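You operate a simulated robot arm through the tools that you are given. There is no shell and no other tool. Be economical: measure what you need, move in short steps, check, and stop when the job is done.

You run a simulated robot arm. Do the job below in one go: nothing can be reset, and whatever is moved stays where it is left.

Task
Fetch the yellow card with a tab and set it on the green bay. Then put the blue can on the top of the dark green bench. Then fetch the yellow pad and set it on the back of the orange bench. Then put the red cartridge on the silver narrow aluminium blank. Then put the nine by nine cover on top of the small brown card. Then press the plus ten key two times. Then shut the grey drawer. Then put the six by nine cover on the orange layer sheet. The order counts. Set down upright: blue can, yellow pad, six by nine cover.

It is judged by the outcome, as a careful person would: the job done as asked, and still so three seconds after it is handed in. It fails if anything else is knocked over, pushed out of place, dropped, spilled or broken. Lids that push on must go on centred and level and be pressed home; caps that screw on are set level and turned clockwise until they are tight. Flat cloth is picked up by pressing the open fingertips on it (5 to 10 N) and closing them slowly along it; thin cloth reads only 2 to 8 mm in the jaws.

Robot
A 6-joint arm with a four-finger gripper on a trunk, on a base that drives. Base frame: it is fixed to the floor where the robot stands at the start and does not move with it; the origin is under the middle of the robot, x ahead of it, y to its left, z up; the surface under the hand at the start is at about z = 0.85. Lengths are in m, angles in degrees, forces in N, time in s.
With the tool pointing down near the work surface it reaches from about 0.12 to 0.92 m from the robot's upright axis, wherever it stands. Its first joint turns from -166.0 to 166.0 degrees. Places, roughly: back of the orange bench (149x22 cm) [-1.44, 4.92, 0.84]; blue can (23x7x19 cm) [1, 0.4, 0.9]; green bay (17x26 cm) [0.7, -0.6, 0.84]; grey drawer [-2.6, 2.4, 0.6]; narrow aluminium blank [1, 1.5, 0.75]; nine by nine cover [-0.75, 0, 1]; orange layer sheet (21x15x1 cm) [-1.2, 1.8, 0.9]; plus ten key [-2.3, -1, 1.1]; red cartridge (3x3x7 cm) [0.5, 1.1, 0.9]; six by nine cover [-1.25, 2.25, 0.75]; small brown card (26x15x4 cm) [-1, 0, 0.9]; top of the dark green bench [0.8, 1.4, 0.8]; yellow card with a tab [0.5, 0.25, 0.75]; yellow pad (9x6x6 cm) [0.9, 0.6, 0.9]. Payload 3.43 kg.
Tool frame: the origin (TCP) lies between the finger pads and is the grasp point; the fingertips stand 0.03 m ahead of it; z points along the fingers, y is the line along which they close. Largest opening 0.12 m; the body of the gripper starts 0.085 m behind the TCP.
Orientation is told as [roll, pitch, yaw] about the base's x, y, z axes, in that order, counted from this pose: with the fingers straight down and closing along the base's y, the tool's x points along the base's -x, its y along +y and its z along -z.

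Tools
- The arm moves only by the tool drive_tool. Its argument "targets" is a list of rows, each an object (a shift or turn left out is 0, a gripper value left out holds the last) with "jaw": the gripper command, from -1 (fully open) to 1 (shut), values between in proportion; "dp": the shift along the base's x, y, z in m, a list of three; "turn": the turn, a rotation vector about the base's x, y, z in degrees, a list of three. In form: [{"jaw": jaw, "dp": [x, y, z], "turn": [ax, ay, az]}, ...]. A call has 1 to 12 rows; each row shifts and turns the commanded pose from where the row before left it. A row lasts 0.2 s, in which the tool goes at most 0.05 m and 8.6 degrees; a call with a longer step from one row to the next is refused whole, and so is a gripper value outside its range. Where a pose cannot be reached the arm comes as near as it can. A force on the tool above 40 N (or 10 N above the force at the start of the call, whichever is more), or a blocked arm, ends the call early, and 0.2 s more pass. The fingers move at their own pace and stop on an object; they squeeze with about 38 N. The grip force told is the motor's: it shows also when the fingers shut on nothing. Time passes only in rows, and 0.2 s behind the last, so rows that do not move let the fingers close. The reply holds the time, the measured pose of the TCP, the force on the tool along the base axes, the opening and the grip force, in the units named above and with some noise, with the torque about the TCP (base axes, N m) and any sound that the robot's microphone picked up.
- Cameras (640 x 400 px; columns grow to the right, rows downward): "scene" is now at [0.0733, 0.1882, 1.5515]; the picture's right is [-0.11, -0.99, 0.00], its down [-0.38, 0.04, -0.92] and it looks along [0.92, -0.10, -0.38] (base axes); focal length 214 px, centre (320, 200). "wrist" rides on the gripper at [0.071, -0.017, -0.121] in the tool frame; the picture's right is [0.23, 0.97, 0.00], its down [-0.81, 0.19, -0.55] and it looks along [-0.54, 0.13, 0.83] (tool axes); focal length 275 px, centre (320, 200). There is no depth. A picture from a camera that has moved, and an enlarged one, comes with that camera's place and axes in the base frame and with its lens.
- snapshot(camera): a new picture of that camera. No time passes.
- move_column(by): slides the trunk up (or, below 0, down) by that many m; the arm and the scene camera ride with it, the base frame stays. It gives what a move gives, with no picture.
- roll_base(legs): drives the robot by 1 to 6 legs, each [ahead, left, turn to the left] in m, m and degrees, along the robot's own axes; the way and the turn of a leg run together, so that a leg with both is an arc; at most 1.5 m and 180 degrees a leg. The arm and the cameras ride along, it lands a little off, and it stops where it bumps. It gives what a move gives.
- head_to(pan, tilt): turns the head with the scene camera to pan (to the left, within 120 degrees either way) and tilt (down, from -29 to 69), counted from straight ahead of the robot. It gives what a move gives.
- close_up(camera, box): a new picture of the part [left, top, right, bottom] of that camera's present view, enlarged. No time passes.
- job_done(): hands the job in; it is judged then, once.

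Work in short steps. Places have to be worked out from the pictures, the camera data and where the tool is seen: move nearer, look again, correct. Check each grasp and each placing, and mend what went wrong. You have 207 turns and 184 pictures in all, those below and enlarged ones among them. Open the gripper and draw the arm clear of the work before you hand the job in, unless the task says otherwise; then end with one line.

The tools are called after ">>>" by a JSON object that holds its "op" and its "data". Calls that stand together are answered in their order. drive_tool: Moves the arm, as the interface text tells. Its arguments: {"type":"object","properties":{"targets":{"type":"array","items":{"type":"object","properties":{"jaw":{"type":"number"},"dp":{"type":"array","items":{"type":"number"}},"turn":{"type":"array","items":{"type":"number"}}}}}},"required":["targets"]} The other tools are called the same way: move_column (by) slides the trunk up or down; roll_base (legs) drives the base; head_to (pan, tilt) turns the head that bears the scene camera; snapshot (camera) takes a picture; close_up (camera, box) takes an enlarged picture of a part of a camera's view; job_done () hands the job in.

At the start:

```text
time_s: 0.0
tcp_pos: [0.5428, 0.0862, 1.2312]
tcp_rot: [0.1, 0.0, 0.0]
ft_force: [-0.4, 0.7, 0.5]
ft_torque: [-0.02, -0.01, 0.02]
grip_width: 0.1197
finger_force: 0.1
trunk travel left (down, up): [-0.1, 0.44]
robot x, y, heading: [-0.0025, 0.0006, 0.1]
head pan, tilt: [-120.3, 68.8]
```

scene: 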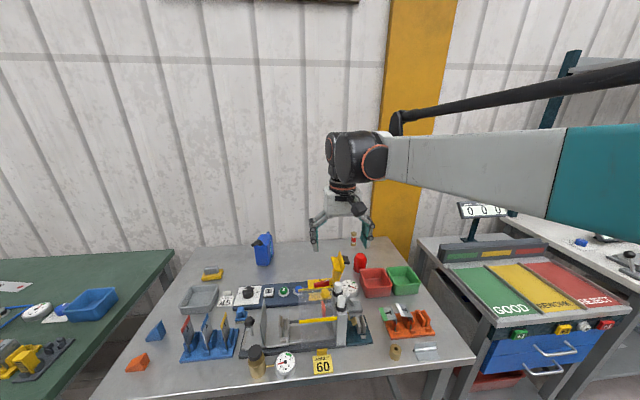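
wrist: 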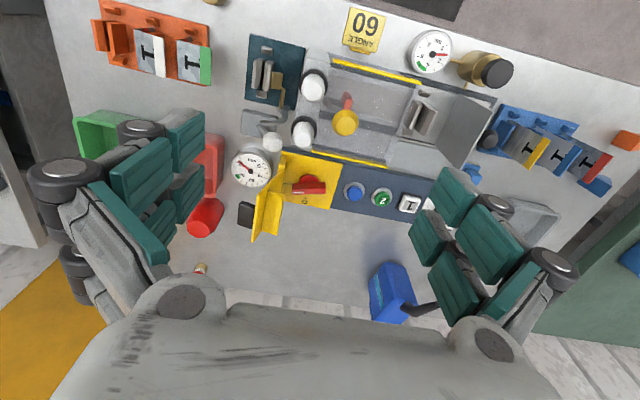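

I begin by looking closer at the bench in front of me to find the yellow card with a tab, the blue can, and the yellow pad.

>>> {"op": "close_up", "data": {"camera": "scene", "box": [120, 220, 480, 400]}}

>>> {"op": "close_up", "data": {"camera": "scene", "box": [420, 180, 640, 400]}}

>>> {"op": "close_up", "data": {"camera": "scene", "box": [0, 220, 240, 400]}}

```text
1.78 times, centred on (300, 310) of scene
camera zoom: at [0.0733, 0.1882, 1.5515], right [-0.11, -0.99, 0.0], down [-0.38, 0.04, -0.92], along [0.92, -0.1, -0.38], focal length 381 px, centre (356, 4)
```

zoom: 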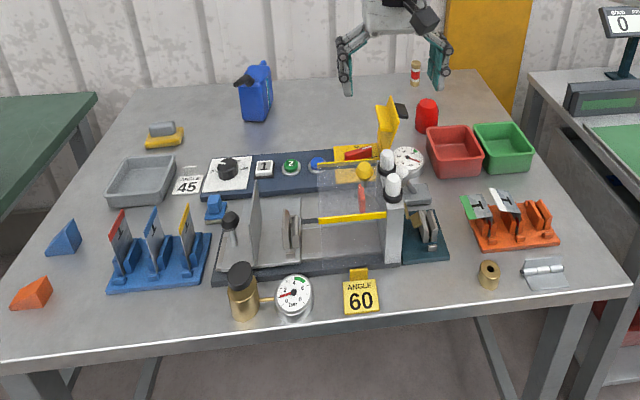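

```text
1.82 times, centred on (530, 290) of scene
camera zoom: at [0.0733, 0.1882, 1.5515], right [-0.11, -0.99, 0.0], down [-0.38, 0.04, -0.92], along [0.92, -0.1, -0.38], focal length 390 px, centre (-62, 36)
```

zoom: 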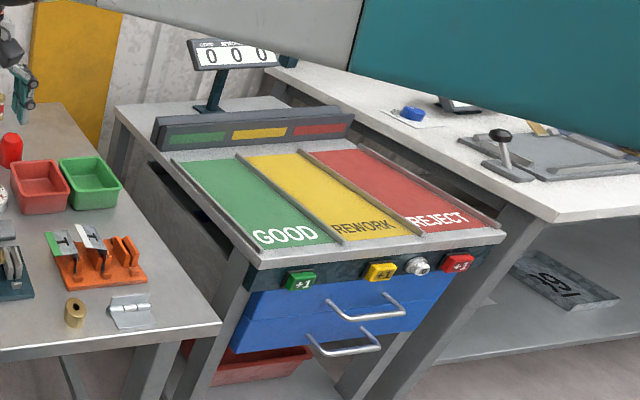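

```text
2.22 times, centred on (120, 310) of scene
camera zoom: at [0.0733, 0.1882, 1.5515], right [-0.11, -0.99, 0.0], down [-0.38, 0.04, -0.92], along [0.92, -0.1, -0.38], focal length 477 px, centre (764, -44)
```

zoom: 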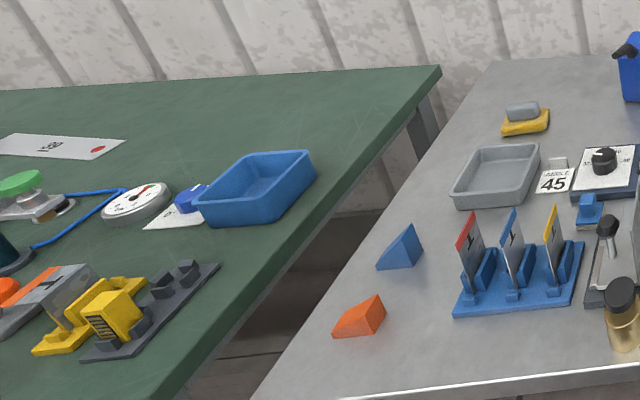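

The "ANGLE 60" card at about (0.48, 0.135) is a yellow card with a tab. I look at it enlarged in the wrist and scene views.

>>> {"op": "close_up", "data": {"camera": "wrist", "box": [310, 0, 420, 70]}}

>>> {"op": "close_up", "data": {"camera": "scene", "box": [270, 330, 370, 395]}}

>>> {"op": "close_up", "data": {"camera": "scene", "box": [180, 290, 270, 370]}}

```text
5.71 times, centred on (365, 35) of wrist
camera zoom: at [0.4707, 0.069, 1.3521], right [-0.23, 0.97, 0.0], down [0.81, 0.19, 0.55], along [0.54, 0.13, -0.83], focal length 1573 px, centre (63, 1143)
```

zoom: 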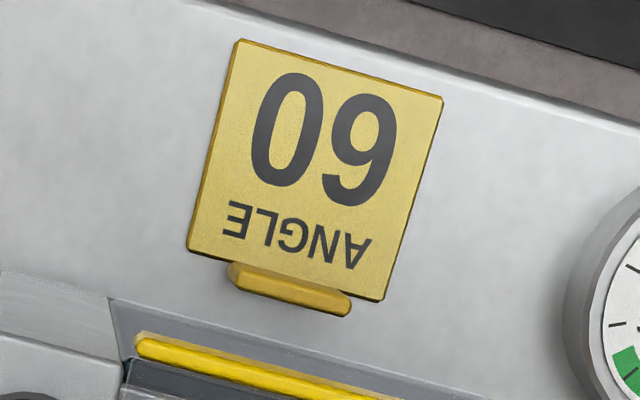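

```text
6.15 times, centred on (320, 362) of scene
camera zoom: at [0.0733, 0.1882, 1.5515], right [-0.11, -0.99, 0.0], down [-0.38, 0.04, -0.92], along [0.92, -0.1, -0.38], focal length 1320 px, centre (320, -800)
```

zoom: 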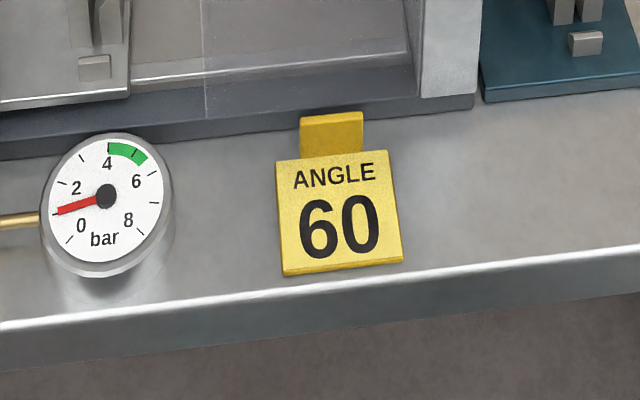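

```text
5.00 times, centred on (225, 330) of scene
camera zoom: at [0.0733, 0.1882, 1.5515], right [-0.11, -0.99, 0.0], down [-0.38, 0.04, -0.92], along [0.92, -0.1, -0.38], focal length 1072 px, centre (795, -450)
```

zoom: 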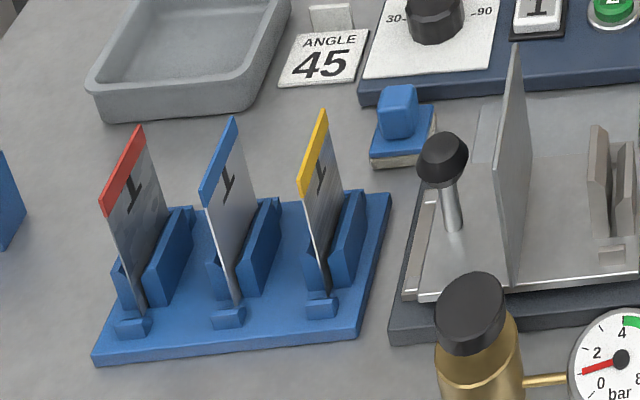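

The card lies flat with a standing tab at its far edge near (0.502, 0.137), close to the fixture, so I will grip the tab across its width (along y). I lower over it half open and look.

>>> {"op": "drive_tool", "data": {"targets": [{"jaw": -0.2, "dp": [-0.02, 0.025, 0]}, {"dp": [-0.021, 0.026, 0]}, {"dp": [0, 0, -0.045]}, {"dp": [0, 0, -0.045]}, {"dp": [0, 0, -0.045]}, {"dp": [0, 0, -0.045]}, {"dp": [0, 0, -0.02]}, {}]}}

>>> {"op": "snapshot", "data": {"camera": "wrist"}}

>>> {"op": "close_up", "data": {"camera": "scene", "box": [260, 300, 380, 395]}}

```text
time_s: 1.8
tcp_pos: [0.4988, 0.1355, 1.0297]
tcp_rot: [0.0, 0.0, 0.0]
ft_force: [0.0, 0.1, -0.2]
ft_torque: [0.01, 0.03, -0.01]
grip_width: 0.0718
finger_force: 0.1
trunk travel left (down, up): [-0.1, 0.44]
robot x, y, heading: [-0.001, -0.0012, -0.1]
head pan, tilt: [-120.3, 68.8]
```

```text
175 pictures are left
camera wrist: at [0.4281, 0.1184, 1.1509], right [-0.23, 0.97, 0.0], down [0.81, 0.19, 0.55], along [0.54, 0.13, -0.83], focal length 275 px, centre (320, 200)
```

wrist: 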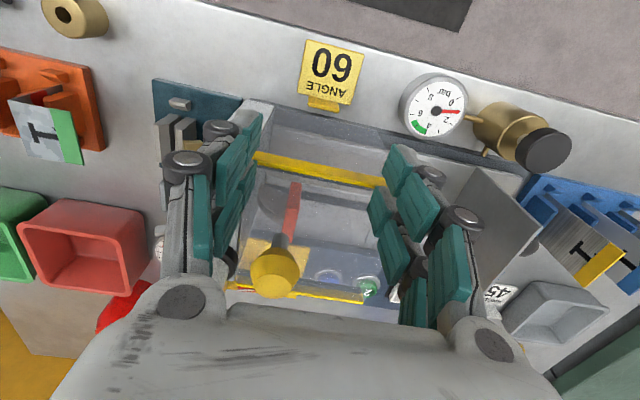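

```text
4.21 times, centred on (320, 348) of scene
camera zoom: at [0.0602, 0.2062, 1.514], right [0.1, -0.99, 0.0], down [-0.73, -0.08, -0.68], along [0.68, 0.07, -0.73], focal length 903 px, centre (320, -421)
```

zoom: 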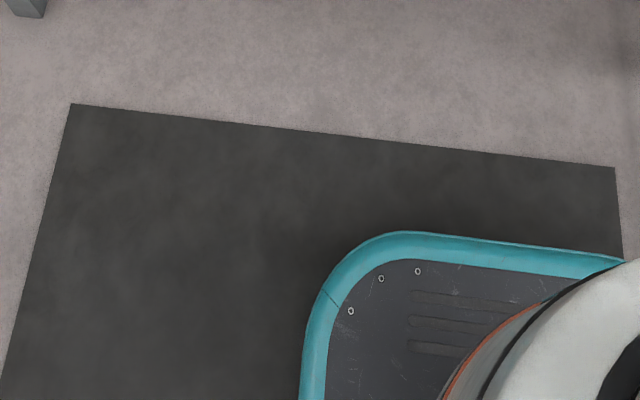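

The picture puts the tab near (0.496, 0.137). I point the head straight ahead and refine with close-ups.

>>> {"op": "head_to", "data": {"pan": 0, "tilt": 40}}

>>> {"op": "close_up", "data": {"camera": "wrist", "box": [270, 20, 390, 120]}}

>>> {"op": "snapshot", "data": {"camera": "scene"}}

```text
time_s: 3.8
tcp_pos: [0.4987, 0.1368, 1.0307]
tcp_rot: [0.0, 0.0, 0.0]
ft_force: [0.2, 0.2, -0.2]
ft_torque: [0.0, 0.01, 0.01]
grip_width: 0.0721
finger_force: 0.0
trunk travel left (down, up): [-0.1, 0.44]
robot x, y, heading: [0.0025, -0.0017, -0.2]
head pan, tilt: [0.0, 40.0]
```

```text
4.00 times, centred on (330, 70) of wrist
camera zoom: at [0.4279, 0.1187, 1.1512], right [-0.23, 0.97, 0.0], down [0.81, 0.19, 0.55], along [0.54, 0.13, -0.83], focal length 1101 px, centre (280, 720)
```

zoom: 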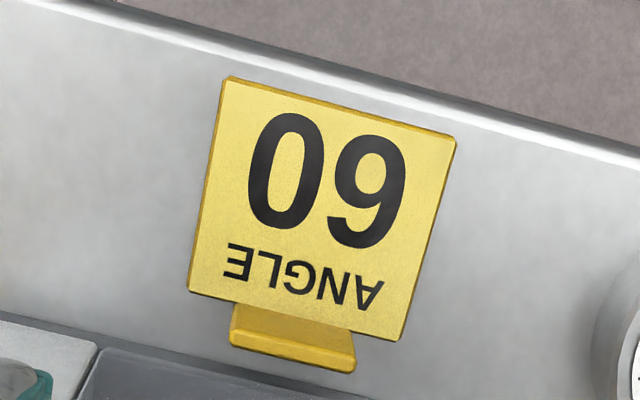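

```text
172 pictures are left
camera scene: at [0.0646, 0.2055, 1.5218], right [0.09, -1.0, 0.0], down [-0.66, -0.06, -0.75], along [0.74, 0.07, -0.67], focal length 214 px, centre (320, 200)
```

scene: 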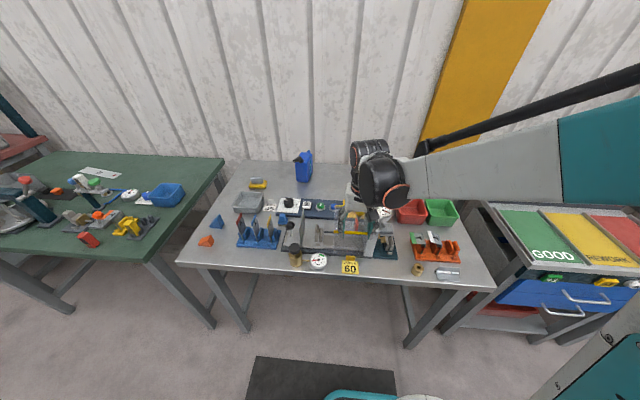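

The tab is 30 mm wide, centred near (0.499, 0.1395), and its top is near 0.877. I descend to tip height about 0.862 and close slowly.

>>> {"op": "drive_tool", "data": {"targets": [{"jaw": -0.2, "dp": [0.0005, 0.003, -0.04]}, {"dp": [0, 0, -0.04]}, {"dp": [0, 0, -0.035]}, {"dp": [0, 0, -0.022]}, {}]}}

>>> {"op": "close_up", "data": {"camera": "wrist", "box": [220, 40, 420, 200]}}

```text
time_s: 4.1
tcp_pos: [0.4992, 0.1368, 1.0249]
tcp_rot: [0.0, 0.1, 0.0]
ft_force: [-6.6, 1.7, 17.2]
ft_torque: [0.37, -0.13, 0.18]
grip_width: 0.0805
finger_force: 5.4
trunk travel left (down, up): [-0.1, 0.44]
robot x, y, heading: [-0.0009, 0.0008, -0.0]
head pan, tilt: [0.0, 40.0]
stopped in row 1: the force on the tool passed its limit at 66 N (the readings are from after the stop); the commanded pose is now the measured one
```

```text
2.50 times, centred on (320, 120) of wrist
camera zoom: at [0.4276, 0.1195, 1.1451], right [-0.23, 0.97, 0.0], down [0.81, 0.19, 0.55], along [0.54, 0.13, -0.83], focal length 688 px, centre (320, 400)
```

zoom: 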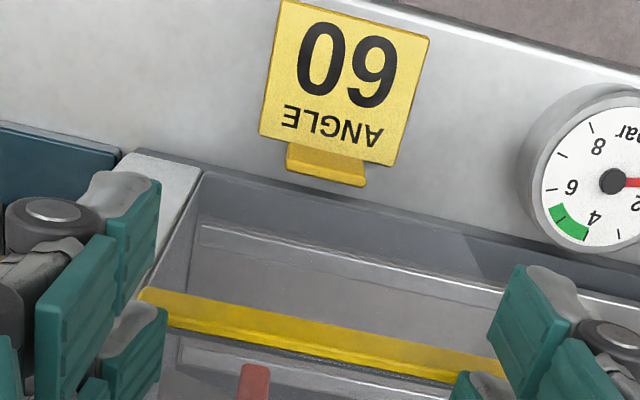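

The tool touched something unexpectedly at tip height about 0.995. I back up straight and look.

>>> {"op": "drive_tool", "data": {"targets": [{"jaw": -0.2, "dp": [-0.005, 0, 0.03]}, {}]}}

>>> {"op": "snapshot", "data": {"camera": "wrist"}}

>>> {"op": "close_up", "data": {"camera": "scene", "box": [270, 180, 430, 290]}}

```text
time_s: 4.7
tcp_pos: [0.5075, 0.132, 1.0515]
tcp_rot: [0.0, 0.0, -1.0]
ft_force: [1.2, 0.9, 0.6]
ft_torque: [0.02, -0.03, 0.05]
grip_width: 0.0728
finger_force: 0.1
trunk travel left (down, up): [-0.1, 0.44]
robot x, y, heading: [0.001, -0.0001, -0.1]
head pan, tilt: [0.0, 40.0]
```

```text
170 pictures are left
camera wrist: at [0.4365, 0.1155, 1.1725], right [-0.22, 0.98, 0.0], down [0.81, 0.18, 0.55], along [0.54, 0.12, -0.83], focal length 275 px, centre (320, 200)
```

wrist: 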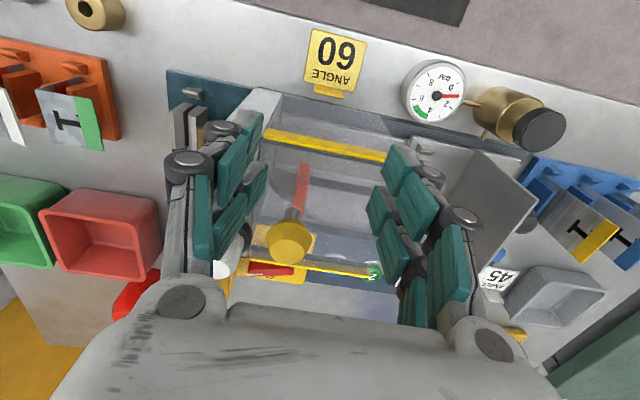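

```text
3.64 times, centred on (350, 235) of scene
camera zoom: at [0.0672, 0.2008, 1.5265], right [0.03, -1.0, 0.0], down [-0.62, -0.02, -0.78], along [0.78, 0.02, -0.62], focal length 780 px, centre (211, 73)
```

zoom: 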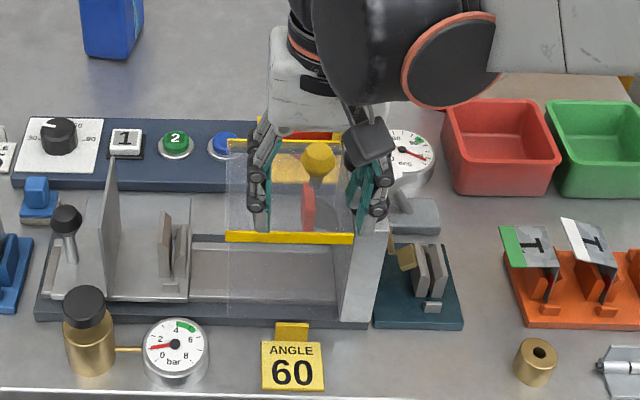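

A clear guard with a yellow front strip overhangs the tab (strip near x=0.506, z=0.998), so a straight descent hit it. I'll tilt the tool 30° so the fingers come in from the front, under the guard edge.

>>> {"op": "drive_tool", "data": {"targets": [{"jaw": -0.2, "dp": [-0.033, 0.003, 0.01]}, {"dp": [-0.0335, 0.004, 0], "turn": [0, -7.5, 0]}, {"turn": [0, -7.5, 0]}, {"turn": [0, -7.5, 0]}, {"turn": [0, -7.5, 0]}, {"dp": [0, 0, -0.04]}, {"dp": [0, 0, -0.046]}, {}]}}

>>> {"op": "snapshot", "data": {"camera": "wrist"}}

>>> {"op": "close_up", "data": {"camera": "scene", "box": [270, 180, 430, 290]}}

```text
time_s: 5.3
tcp_pos: [0.5268, 0.1573, 1.05]
tcp_rot: [-0.3, -4.3, -2.4]
ft_force: [-33.9, -0.5, 5.4]
ft_torque: [-0.25, 0.57, -1.35]
grip_width: 0.0755
finger_force: 3.0
trunk travel left (down, up): [-0.1, 0.44]
robot x, y, heading: [-0.0, 0.0003, -0.1]
head pan, tilt: [0.0, 40.0]
stopped in row 2: the force on the tool passed its limit at 76 N (the readings are from after the stop); the commanded pose is now the measured one
```

```text
168 pictures are left
camera wrist: at [0.4448, 0.1446, 1.1655], right [-0.19, 0.98, -0.02], down [0.77, 0.16, 0.61], along [0.61, 0.1, -0.79], focal length 275 px, centre (320, 200)
```

wrist: 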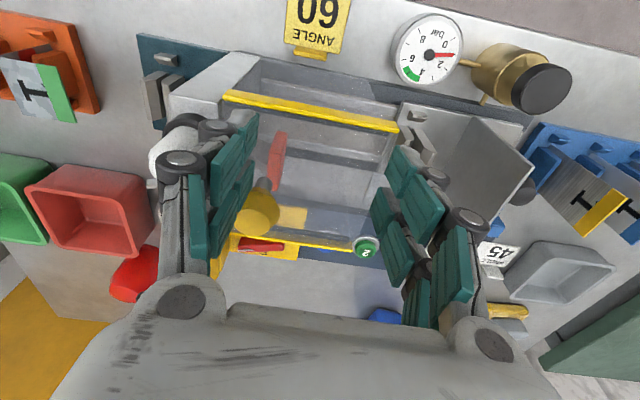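

```text
3.64 times, centred on (350, 235) of scene
camera zoom: at [0.0614, 0.2069, 1.5259], right [0.11, -0.99, 0.0], down [-0.63, -0.07, -0.78], along [0.77, 0.08, -0.63], focal length 780 px, centre (211, 73)
```

zoom: 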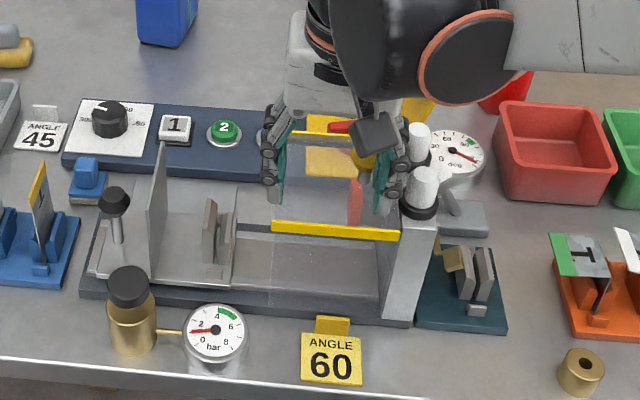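

The tool was deflected and still reads 34 N sideways. I hold one row to read the state without moving.

>>> {"op": "drive_tool", "data": {"targets": [{"jaw": -0.2}]}}

>>> {"op": "close_up", "data": {"camera": "scene", "box": [310, 170, 430, 270]}}

```text
time_s: 5.7
tcp_pos: [0.5265, 0.1572, 1.0514]
tcp_rot: [-0.4, -4.6, -2.2]
ft_force: [-37.7, -4.5, -3.0]
ft_torque: [0.2, 0.83, -1.48]
grip_width: 0.0752
finger_force: 2.8
trunk travel left (down, up): [-0.1, 0.44]
robot x, y, heading: [-0.0005, 0.0015, 0.0]
head pan, tilt: [0.0, 40.0]
```

```text
4.00 times, centred on (370, 220) of scene
camera zoom: at [0.062, 0.2066, 1.526], right [0.11, -0.99, 0.0], down [-0.62, -0.07, -0.78], along [0.77, 0.08, -0.63], focal length 858 px, centre (120, 120)
```

zoom: 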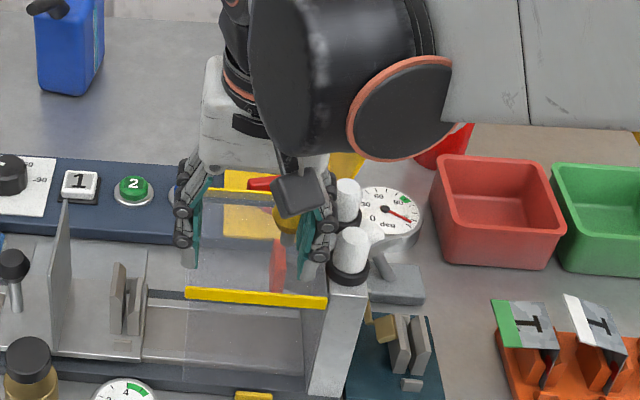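

The tool still presses against something ahead of it. I lift straight up in small steps to come free.

>>> {"op": "drive_tool", "data": {"targets": [{"jaw": -0.2, "dp": [-0.008, 0, 0.01]}, {"dp": [0, 0, 0.02]}, {"dp": [0, 0, 0.03]}, {"dp": [0, 0, 0.03]}, {"dp": [0, 0, 0.03]}, {}]}}

>>> {"op": "snapshot", "data": {"camera": "wrist"}}

>>> {"op": "snapshot", "data": {"camera": "scene"}}

```text
time_s: 6.0
tcp_pos: [0.5274, 0.1557, 1.0511]
tcp_rot: [-0.3, -4.2, -2.8]
ft_force: [-20.9, 1.4, -2.4]
ft_torque: [0.14, 0.5, -0.75]
grip_width: 0.0726
finger_force: 0.3
trunk travel left (down, up): [-0.1, 0.44]
robot x, y, heading: [-0.0036, -0.0035, 0.3]
head pan, tilt: [0.0, 40.0]
stopped in row 1: the force on the tool passed its limit at 53 N (the readings are from after the stop); the commanded pose is now the measured one
```

```text
165 pictures are left
camera wrist: at [0.4458, 0.143, 1.1665], right [-0.18, 0.98, -0.02], down [0.78, 0.16, 0.61], along [0.6, 0.09, -0.79], focal length 275 px, centre (320, 200)
```

wrist: 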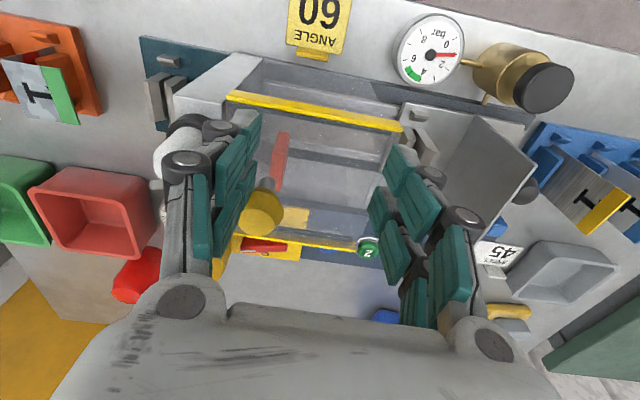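

```text
164 pictures are left
camera scene: at [0.0634, 0.2073, 1.5263], right [0.11, -0.99, 0.0], down [-0.62, -0.07, -0.78], along [0.78, 0.08, -0.63], focal length 214 px, centre (320, 200)
```

scene: 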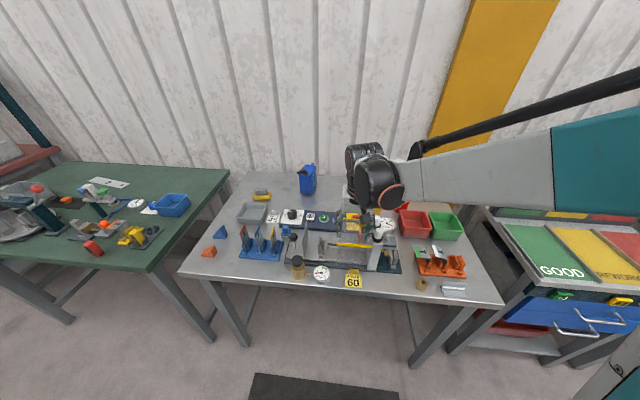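

Torque says the contact is at the tip of the −y finger. I try a pure small lift, to see how the force changes.

>>> {"op": "drive_tool", "data": {"targets": [{"jaw": -0.2, "dp": [0, 0, 0.006]}, {"dp": [0, 0, 0.006]}]}}

>>> {"op": "close_up", "data": {"camera": "wrist", "box": [140, 80, 320, 290]}}

```text
time_s: 6.4
tcp_pos: [0.5281, 0.1525, 1.0534]
tcp_rot: [-0.4, -3.9, -3.1]
ft_force: [-6.8, -3.1, -5.0]
ft_torque: [0.09, 0.29, -0.32]
grip_width: 0.0728
finger_force: 0.8
trunk travel left (down, up): [-0.1, 0.44]
robot x, y, heading: [0.0009, 0.0045, -0.0]
head pan, tilt: [0.0, 40.0]
stopped in row 1: the force on the tool passed its limit at 48 N (the readings are from after the stop); the commanded pose is now the measured one
```

```text
1.90 times, centred on (230, 185) of wrist
camera zoom: at [0.4477, 0.141, 1.1685], right [-0.18, 0.98, -0.02], down [0.78, 0.15, 0.61], along [0.6, 0.09, -0.8], focal length 524 px, centre (491, 229)
```

zoom: 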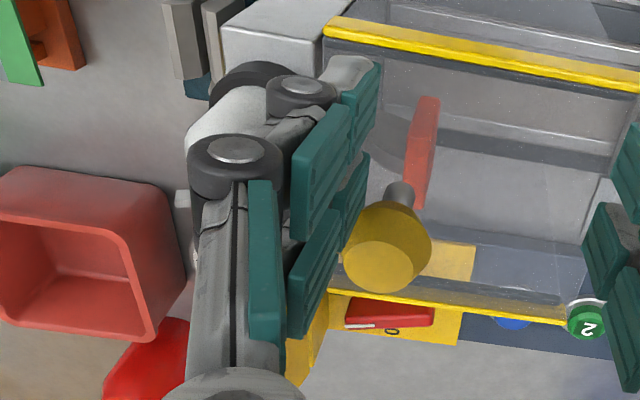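

The force has relaxed to about 7 N. I continue lifting gently.

>>> {"op": "drive_tool", "data": {"targets": [{"jaw": -0.2, "dp": [0, 0.004, 0.008]}, {"dp": [0, 0.004, 0.01]}, {"dp": [0, 0, 0.015]}, {"dp": [0, 0, 0.02]}]}}

```text
time_s: 7.4
tcp_pos: [0.5476, 0.156, 1.1031]
tcp_rot: [-0.5, -4.0, -4.2]
ft_force: [0.4, 0.1, 0.6]
ft_torque: [0.02, -0.02, 0.04]
grip_width: 0.0721
finger_force: 0.1
trunk travel left (down, up): [-0.1, 0.44]
robot x, y, heading: [-0.0013, 0.0003, 0.1]
head pan, tilt: [0.0, 40.0]
```

Free again, but x drifted without being commanded. I check stability by holding and looking.

>>> {"op": "drive_tool", "data": {"targets": [{"jaw": -0.2}, {}, {}]}}

>>> {"op": "snapshot", "data": {"camera": "scene"}}

>>> {"op": "snapshot", "data": {"camera": "wrist"}}

```text
time_s: 8.2
tcp_pos: [0.5436, 0.1557, 1.1031]
tcp_rot: [-0.5, -4.0, -4.1]
ft_force: [0.6, -0.1, 0.2]
ft_torque: [-0.01, -0.02, 0.03]
grip_width: 0.0718
finger_force: 0.1
trunk travel left (down, up): [-0.1, 0.44]
robot x, y, heading: [-0.0037, 0.0007, -0.2]
head pan, tilt: [0.0, 40.0]
```

```text
162 pictures are left
camera scene: at [0.0679, 0.2027, 1.5305], right [0.06, -1.0, 0.0], down [-0.59, -0.03, -0.81], along [0.81, 0.04, -0.59], focal length 214 px, centre (320, 200)
```

scene: 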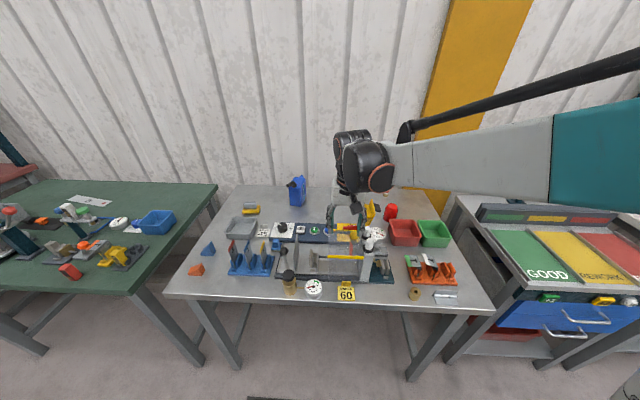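

```text
161 pictures are left
camera wrist: at [0.4618, 0.1447, 1.2193], right [-0.16, 0.99, -0.02], down [0.78, 0.14, 0.61], along [0.6, 0.08, -0.8], focal length 275 px, centre (320, 200)
```

wrist: 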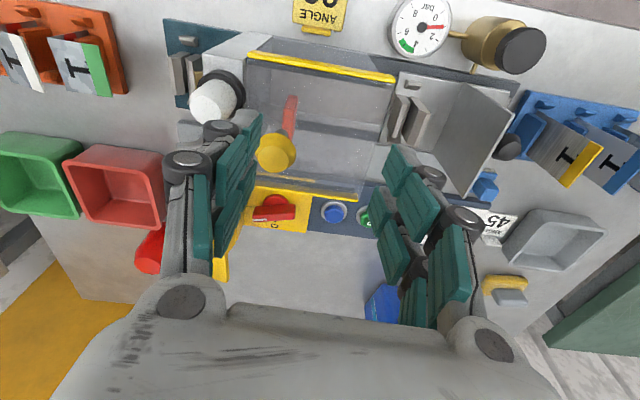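

Everything still stands in place and the tool is clear. I back away to −x above the guard, fix the yaw, and tilt to 30°.

>>> {"op": "drive_tool", "data": {"targets": [{"jaw": -0.2, "dp": [0, 0, 0.04]}, {"dp": [-0.035, -0.005, 0]}, {"dp": [-0.035, -0.005, 0], "turn": [0, 0, 4]}, {"dp": [-0.035, -0.006, 0], "turn": [0, -6, 0]}, {"turn": [0, -7, 0]}, {"turn": [0, -7, 0]}, {"turn": [0, -6, 0]}, {}]}}

>>> {"op": "snapshot", "data": {"camera": "wrist"}}

```text
time_s: 8.9
tcp_pos: [0.5591, 0.1655, 1.1375]
tcp_rot: [-0.4, -4.0, -2.9]
ft_force: [0.8, 0.5, -0.1]
ft_torque: [0.02, 0.04, 0.0]
grip_width: 0.072
finger_force: 0.1
trunk travel left (down, up): [-0.1, 0.44]
robot x, y, heading: [0.0003, 0.0002, -0.1]
head pan, tilt: [0.0, 40.0]
stopped in row 3: the arm was blocked; the commanded pose is now the measured one
```

```text
160 pictures are left
camera wrist: at [0.479, 0.1524, 1.2528], right [-0.18, 0.98, -0.02], down [0.78, 0.16, 0.61], along [0.6, 0.09, -0.8], focal length 275 px, centre (320, 200)
```

wrist: 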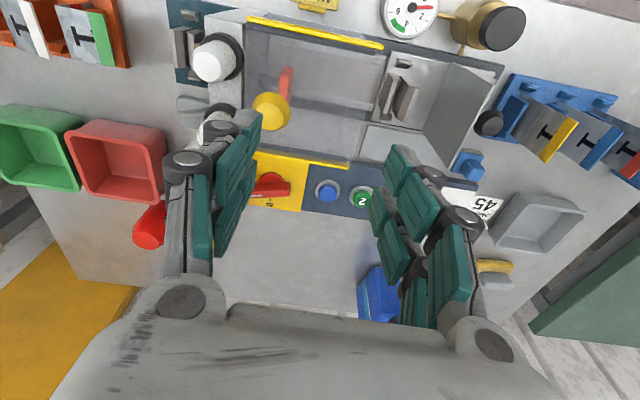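

No force on the tool, yet "arm was blocked": the arm itself is folding against something. More reach distance would help, so I look behind before backing the base.

>>> {"op": "head_to", "data": {"pan": 120, "tilt": 40}}

>>> {"op": "snapshot", "data": {"camera": "scene"}}

>>> {"op": "head_to", "data": {"pan": -110, "tilt": 35}}

>>> {"op": "snapshot", "data": {"camera": "scene"}}

```text
time_s: 10.9
tcp_pos: [0.5551, 0.1681, 1.1386]
tcp_rot: [-0.4, -3.9, -2.4]
ft_force: [0.6, 1.0, 0.0]
ft_torque: [0.02, -0.01, 0.05]
grip_width: 0.0721
finger_force: 0.1
trunk travel left (down, up): [-0.1, 0.44]
robot x, y, heading: [-0.0018, -0.0021, 0.2]
head pan, tilt: [120.0, 40.0]
```

```text
159 pictures are left
camera scene: at [-0.0621, 0.2715, 1.5243], right [0.87, 0.5, 0.0], down [0.32, -0.56, -0.77], along [-0.38, 0.66, -0.64], focal length 214 px, centre (320, 200)
```

scene: 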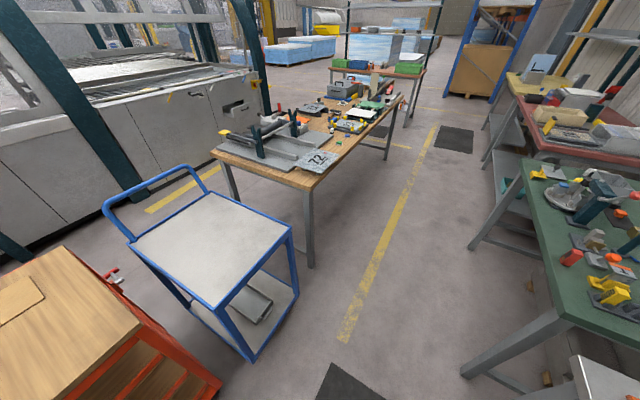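

```text
time_s: 14.2
tcp_pos: [0.5546, 0.1676, 1.1393]
tcp_rot: [-0.4, -3.9, -2.4]
ft_force: [-0.1, 0.4, 0.9]
ft_torque: [0.03, 0.0, 0.0]
grip_width: 0.072
finger_force: 0.0
trunk travel left (down, up): [-0.1, 0.44]
robot x, y, heading: [-0.0019, 0.001, 0.0]
head pan, tilt: [-110.0, 35.0]
```

```text
158 pictures are left
camera scene: at [0.0669, 0.2072, 1.5289], right [0.11, -0.99, 0.0], down [-0.6, -0.06, -0.8], along [0.79, 0.09, -0.6], focal length 214 px, centre (320, 200)
```

scene: 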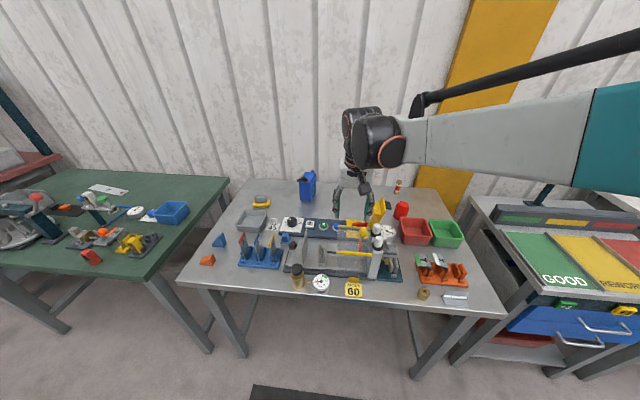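

The pan command to −110 did not actually turn the camera: the head and arm are colliding (that explains the drift and the blocked arm). I turn the head left, out of the arm's way, and retry the retreat.

>>> {"op": "head_to", "data": {"pan": 60, "tilt": 35}}

>>> {"op": "drive_tool", "data": {"targets": [{"jaw": -0.2, "dp": [-0.02, -0.005, 0]}, {"dp": [-0.035, -0.005, 0]}, {"dp": [-0.035, -0.01, 0], "turn": [0, 0, 2.5]}, {"dp": [-0.025, -0.01, 0], "turn": [0, -6, 0]}, {"turn": [0, -7, 0]}, {"turn": [0, -7, 0]}, {"turn": [0, -6, 0]}, {}]}}

>>> {"op": "snapshot", "data": {"camera": "wrist"}}

>>> {"op": "snapshot", "data": {"camera": "scene"}}

```text
time_s: 16.8
tcp_pos: [0.5528, 0.168, 1.139]
tcp_rot: [-0.3, -4.0, -2.4]
ft_force: [0.1, 0.7, 0.7]
ft_torque: [-0.01, 0.0, 0.0]
grip_width: 0.072
finger_force: 0.0
trunk travel left (down, up): [-0.1, 0.44]
robot x, y, heading: [-0.0002, -0.0001, 0.1]
head pan, tilt: [60.0, 35.0]
```

```text
time_s: 18.6
tcp_pos: [0.4394, 0.138, 1.1391]
tcp_rot: [-0.4, -30.0, 0.2]
ft_force: [0.3, 0.1, 0.8]
ft_torque: [-0.02, -0.01, 0.0]
grip_width: 0.0718
finger_force: 0.0
trunk travel left (down, up): [-0.1, 0.44]
robot x, y, heading: [-0.0018, 0.0009, 0.2]
head pan, tilt: [60.0, 35.0]
```

```text
157 pictures are left
camera wrist: at [0.3168, 0.1213, 1.2077], right [-0.2, 0.97, -0.12], down [0.43, 0.2, 0.88], along [0.88, 0.12, -0.45], focal length 275 px, centre (320, 200)
```

wrist: 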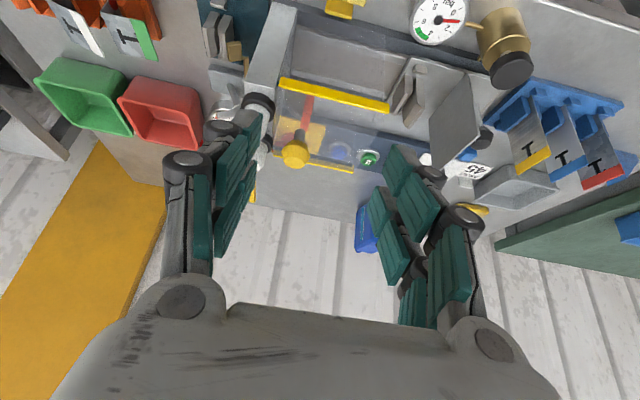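

```text
156 pictures are left
camera scene: at [0.024, 0.274, 1.5319], right [0.87, -0.5, 0.0], down [-0.29, -0.5, -0.82], along [0.41, 0.71, -0.57], focal length 214 px, centre (320, 200)
```

scene: 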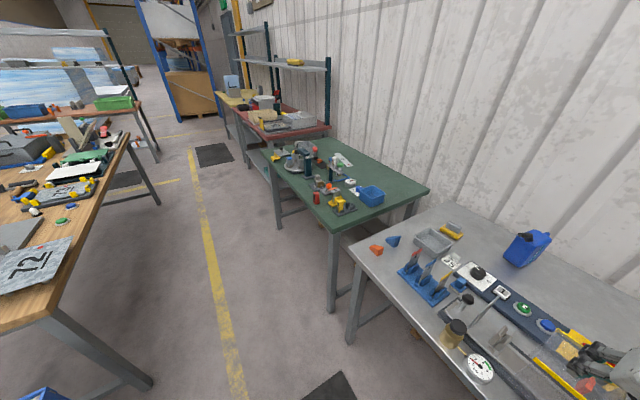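

The retreat worked. Now I descend in front of the guard to the pre-approach point.

>>> {"op": "drive_tool", "data": {"targets": [{"jaw": -0.2, "dp": [0.002, 0.001, -0.04]}, {"dp": [0, 0, -0.04]}, {"dp": [0, 0, -0.04]}, {"dp": [0, 0, -0.04]}, {}]}}

>>> {"op": "snapshot", "data": {"camera": "wrist"}}

```text
time_s: 19.8
tcp_pos: [0.4398, 0.1403, 0.9784]
tcp_rot: [-0.4, -29.9, 0.2]
ft_force: [0.6, -0.1, 0.6]
ft_torque: [0.0, -0.02, 0.01]
grip_width: 0.072
finger_force: 0.1
trunk travel left (down, up): [-0.1, 0.44]
robot x, y, heading: [-0.0017, -0.0008, 0.0]
head pan, tilt: [60.0, 35.0]
```

```text
155 pictures are left
camera wrist: at [0.3176, 0.123, 1.0472], right [-0.2, 0.97, -0.12], down [0.43, 0.2, 0.88], along [0.88, 0.12, -0.45], focal length 275 px, centre (320, 200)
```

wrist: 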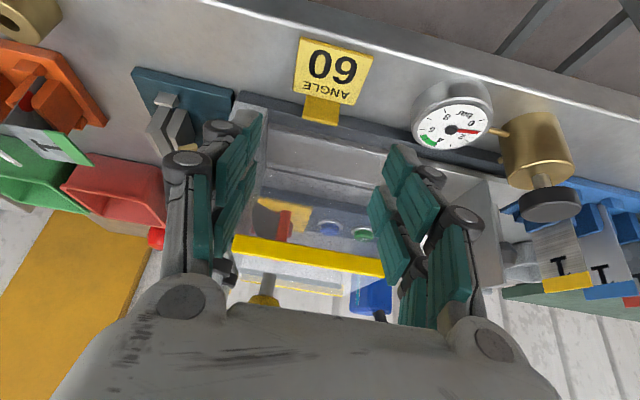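

The fingers are just in front of the guard strip with the tab in line. I approach along the tilted tool axis in small steps.

>>> {"op": "drive_tool", "data": {"targets": [{"jaw": -0.2, "dp": [0.015, -0.0005, -0.026]}, {"dp": [0.015, -0.0005, -0.026]}, {"dp": [0.01, 0, -0.0175]}, {"dp": [0.01, 0, -0.0175]}, {}]}}

>>> {"op": "snapshot", "data": {"camera": "wrist"}}

```text
time_s: 20.7
tcp_pos: [0.4764, 0.1398, 0.9052]
tcp_rot: [-0.5, -29.5, 0.3]
ft_force: [-11.5, 2.3, -0.6]
ft_torque: [-0.11, -0.73, -0.07]
grip_width: 0.0237
finger_force: 19.5
out of reach, approached as far as the arm can: row 4
trunk travel left (down, up): [-0.1, 0.44]
robot x, y, heading: [-0.002, 0.0002, -0.2]
head pan, tilt: [60.0, 35.0]
stopped in row 4: the force on the tool passed its limit at 58 N (the readings are from after the stop); the commanded pose is now the measured one
```

```text
154 pictures are left
camera wrist: at [0.3545, 0.1227, 0.9761], right [-0.2, 0.97, -0.12], down [0.43, 0.2, 0.88], along [0.88, 0.12, -0.46], focal length 275 px, centre (320, 200)
```

wrist: 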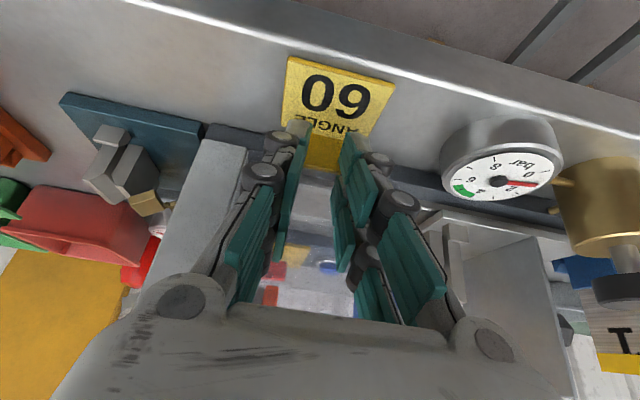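

The picture shows the fingers straddling the tab, opening already 24 mm. I command the close and read the grip.

>>> {"op": "drive_tool", "data": {"targets": [{"jaw": 0.4}, {"jaw": 0.7}, {"jaw": 1}, {}]}}

>>> {"op": "close_up", "data": {"camera": "wrist", "box": [220, 40, 420, 220]}}

>>> {"op": "snapshot", "data": {"camera": "scene"}}

```text
time_s: 21.0
tcp_pos: [0.4769, 0.1388, 0.9058]
tcp_rot: [-0.5, -29.3, 0.2]
ft_force: [-14.5, -1.7, -2.4]
ft_torque: [-0.04, 0.28, -0.26]
grip_width: 0.0365
finger_force: 0.1
trunk travel left (down, up): [-0.1, 0.44]
robot x, y, heading: [-0.0043, 0.0019, 0.1]
head pan, tilt: [60.0, 35.0]
stopped in row 1: the force on the tool passed its limit at 45 N (the readings are from after the stop); the commanded pose is now the measured one
```

```text
2.22 times, centred on (320, 130) of wrist
camera zoom: at [0.355, 0.1217, 0.9752], right [-0.2, 0.97, -0.12], down [0.44, 0.2, 0.88], along [0.88, 0.12, -0.47], focal length 612 px, centre (320, 356)
```

zoom: 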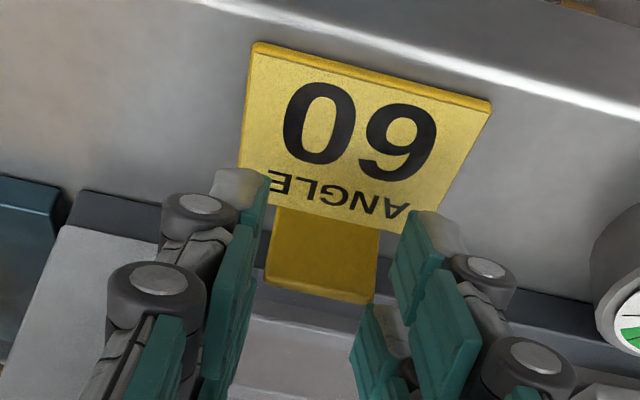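

```text
152 pictures are left
camera scene: at [0.0216, 0.2744, 1.5317], right [0.87, -0.5, 0.0], down [-0.29, -0.5, -0.82], along [0.41, 0.71, -0.57], focal length 214 px, centre (320, 200)
```

scene: 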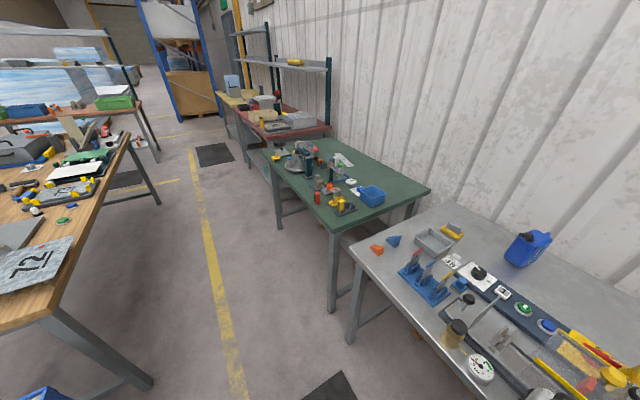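

A clear front panel hangs from the yellow strip and blocks the approach to the tab. Instead I'll hold the card itself by its two side edges (60 mm apart) at x≈0.466, well away from the guard. I back out the way I came, and make the tool vertical.

>>> {"op": "drive_tool", "data": {"targets": [{"jaw": 0.4, "dp": [-0.01, 0, 0.01]}, {"jaw": 0.4, "dp": [-0.015, 0, 0.026]}, {"jaw": -0.3, "dp": [-0.015, 0, 0.03]}, {"dp": [0, 0, 0.03], "turn": [0, 7.5, 0]}, {"turn": [0, 7.5, 0]}, {"turn": [0, 7.5, 0]}, {"turn": [0, 7, 0]}, {}]}}

>>> {"op": "snapshot", "data": {"camera": "wrist"}}

```text
time_s: 22.8
tcp_pos: [0.4382, 0.1393, 1.0006]
tcp_rot: [-0.4, 0.3, 0.2]
ft_force: [-0.2, -0.6, 0.5]
ft_torque: [0.01, 0.05, 0.02]
grip_width: 0.0779
finger_force: 0.1
trunk travel left (down, up): [-0.1, 0.44]
robot x, y, heading: [-0.0016, -0.0017, 0.1]
head pan, tilt: [60.0, 35.0]
```

```text
151 pictures are left
camera wrist: at [0.3675, 0.1219, 1.1211], right [-0.23, 0.97, -0.01], down [0.81, 0.2, 0.55], along [0.53, 0.12, -0.84], focal length 275 px, centre (320, 200)
```

wrist: 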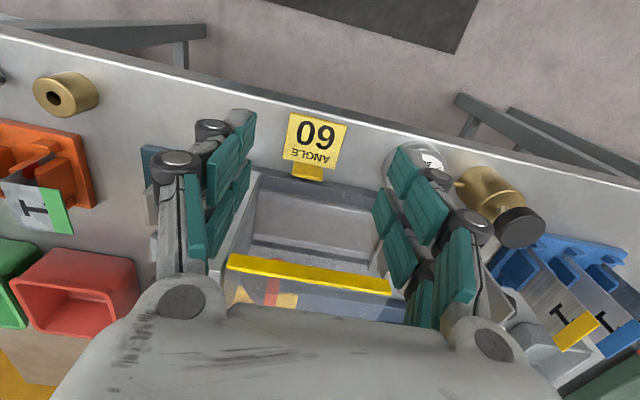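

I zoom on the card to measure its edges precisely.

>>> {"op": "close_up", "data": {"camera": "wrist", "box": [260, 90, 380, 190]}}

```text
4.00 times, centred on (320, 140) of wrist
camera zoom: at [0.3675, 0.1219, 1.1211], right [-0.23, 0.97, -0.01], down [0.81, 0.2, 0.55], along [0.53, 0.12, -0.84], focal length 1101 px, centre (320, 440)
```

zoom: 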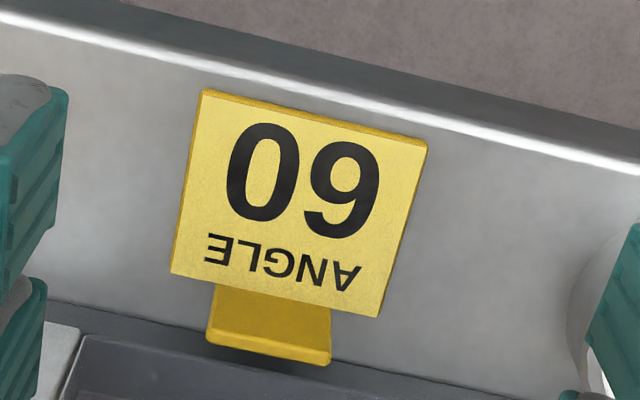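

The card spans x 0.446–0.493, y 0.110–0.166, aligned with the axes. I descend over x=0.468, y=0.138 with the fingers outside its sides.

>>> {"op": "drive_tool", "data": {"targets": [{"jaw": -0.26, "dp": [0.015, -0.001, 0]}, {"dp": [0.015, 0, -0.03]}, {"dp": [0, 0, -0.04]}, {"dp": [0, 0, -0.025]}, {}]}}

>>> {"op": "snapshot", "data": {"camera": "wrist"}}

```text
time_s: 24.0
tcp_pos: [0.4693, 0.1387, 0.9049]
tcp_rot: [-0.4, 0.2, 0.2]
ft_force: [1.2, 0.9, 4.1]
ft_torque: [0.1, -0.13, 0.03]
grip_width: 0.0758
finger_force: 0.0
trunk travel left (down, up): [-0.1, 0.44]
robot x, y, heading: [-0.0019, 0.0007, 0.2]
head pan, tilt: [60.0, 35.0]
```

```text
149 pictures are left
camera wrist: at [0.3977, 0.1218, 1.0259], right [-0.23, 0.97, -0.01], down [0.81, 0.2, 0.55], along [0.54, 0.12, -0.84], focal length 275 px, centre (320, 200)
```

wrist: 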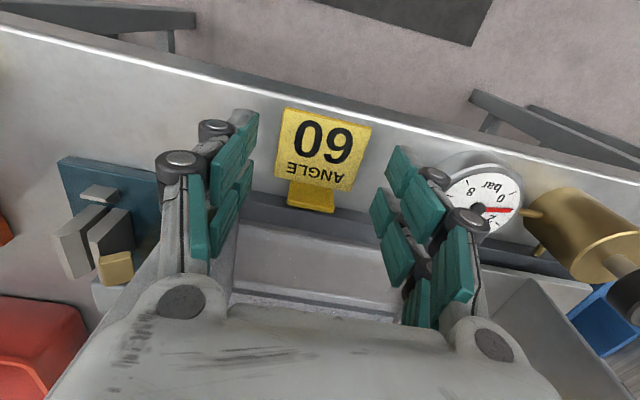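

A light 4 N touch shows already at tip height 0.875. I check the scene view for what is touched.

>>> {"op": "close_up", "data": {"camera": "scene", "box": [420, 280, 640, 400]}}

>>> {"op": "close_up", "data": {"camera": "wrist", "box": [360, 120, 540, 280]}}

>>> {"op": "close_up", "data": {"camera": "wrist", "box": [140, 90, 300, 240]}}

```text
2.91 times, centred on (530, 340) of scene
camera zoom: at [0.0232, 0.2743, 1.532], right [0.87, -0.5, 0.0], down [-0.29, -0.5, -0.82], along [0.41, 0.71, -0.57], focal length 624 px, centre (-291, -207)
```

zoom: 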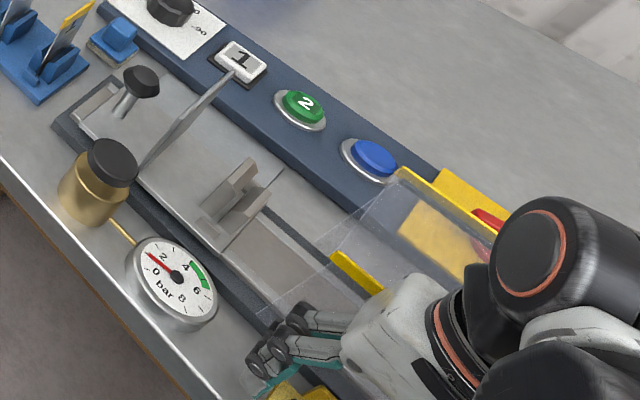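

```text
2.50 times, centred on (450, 200) of wrist
camera zoom: at [0.3977, 0.1218, 1.0259], right [-0.23, 0.97, -0.01], down [0.81, 0.2, 0.55], along [0.54, 0.12, -0.84], focal length 688 px, centre (-5, 200)
```

zoom: 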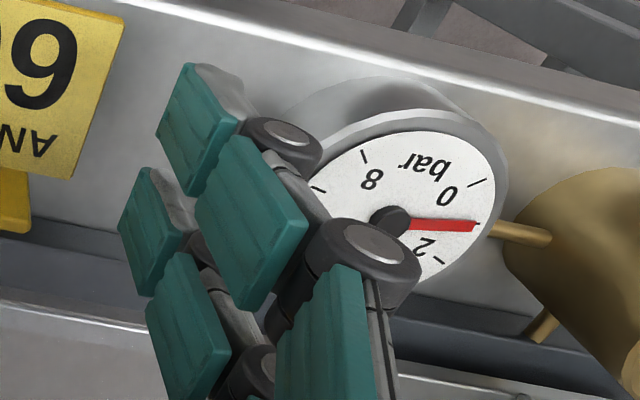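

```text
2.67 times, centred on (220, 165) of wrist
camera zoom: at [0.3977, 0.1218, 1.0259], right [-0.23, 0.97, -0.01], down [0.81, 0.2, 0.55], along [0.54, 0.12, -0.84], focal length 734 px, centre (587, 293)
```

zoom: 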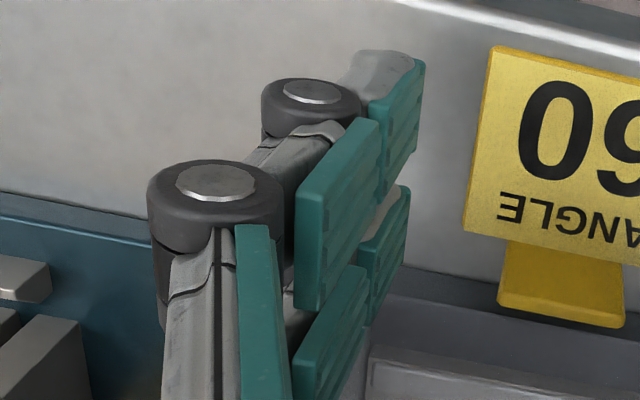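

The zoom shows each side has a pair of fingers, spanning about ±0.022 in x, so the rear pair is near the fixture. I shift 12 mm toward me and descend gently.

>>> {"op": "drive_tool", "data": {"targets": [{"jaw": -0.26, "dp": [-0.006, 0, 0.006]}, {"dp": [-0.006, 0, 0]}, {"dp": [0, -0.001, -0.01]}, {"dp": [0, 0, -0.008]}, {}]}}

```text
time_s: 25.2
tcp_pos: [0.4565, 0.1359, 0.8939]
tcp_rot: [-0.5, 0.3, 0.2]
ft_force: [-0.1, 0.2, -0.7]
ft_torque: [-0.01, -0.01, 0.01]
grip_width: 0.0757
finger_force: 0.0
trunk travel left (down, up): [-0.1, 0.44]
robot x, y, heading: [0.0002, -0.003, 0.0]
head pan, tilt: [60.0, 35.0]
```

Free now at z=0.894. I keep descending in small steps until the tips meet the table.

>>> {"op": "drive_tool", "data": {"targets": [{"jaw": -0.26, "dp": [0, 0.001, -0.005]}, {"dp": [0, 0, -0.004]}, {"dp": [0, 0, -0.002]}, {}]}}

>>> {"op": "snapshot", "data": {"camera": "wrist"}}

```text
time_s: 26.2
tcp_pos: [0.4567, 0.1384, 0.8823]
tcp_rot: [-0.4, 0.2, 0.2]
ft_force: [-0.6, -0.9, -0.4]
ft_torque: [0.02, 0.0, 0.01]
grip_width: 0.0757
finger_force: 0.1
trunk travel left (down, up): [-0.1, 0.44]
robot x, y, heading: [-0.0012, -0.0002, 0.2]
head pan, tilt: [60.0, 35.0]
```

```text
145 pictures are left
camera wrist: at [0.386, 0.1211, 1.0034], right [-0.23, 0.97, -0.01], down [0.81, 0.2, 0.55], along [0.54, 0.12, -0.84], focal length 275 px, centre (320, 200)
```

wrist: 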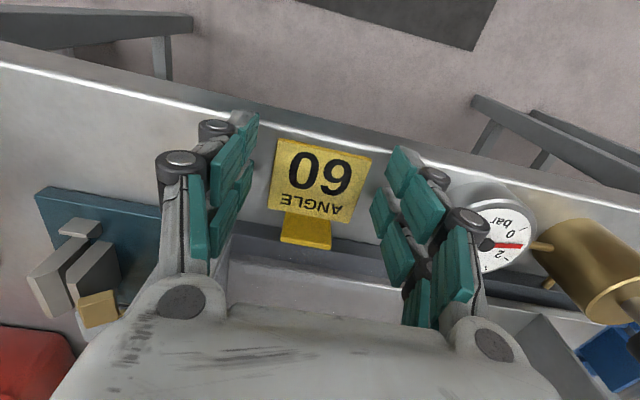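

Tips at about 0.852. I close slowly on the card's sides.

>>> {"op": "drive_tool", "data": {"targets": [{"jaw": -0.1, "dp": [0, 0, -0.001]}, {"jaw": 0.0}, {"jaw": 0.1}, {"jaw": 0.25}, {"jaw": 0.5}, {"jaw": 1}, {}]}}

>>> {"op": "snapshot", "data": {"camera": "wrist"}}

```text
time_s: 27.8
tcp_pos: [0.4577, 0.1377, 0.8804]
tcp_rot: [-0.3, 0.1, 0.2]
ft_force: [0.2, 0.0, -0.8]
ft_torque: [0.0, 0.02, -0.02]
grip_width: 0.0
finger_force: 33.6
trunk travel left (down, up): [-0.1, 0.44]
robot x, y, heading: [0.0013, 0.0026, 0.1]
head pan, tilt: [60.0, 35.0]
```

```text
144 pictures are left
camera wrist: at [0.3864, 0.1215, 1.0024], right [-0.23, 0.97, -0.01], down [0.81, 0.2, 0.55], along [0.54, 0.12, -0.84], focal length 275 px, centre (320, 200)
```

wrist: 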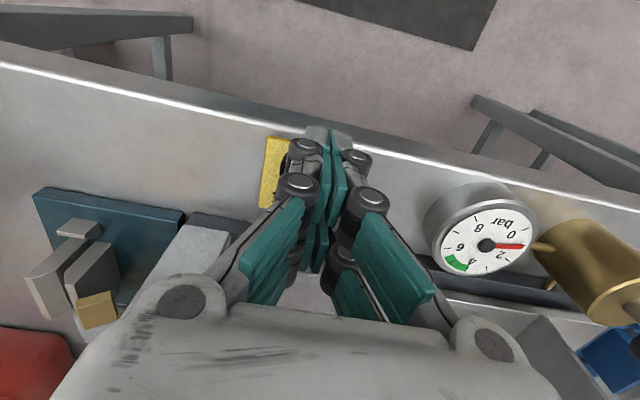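

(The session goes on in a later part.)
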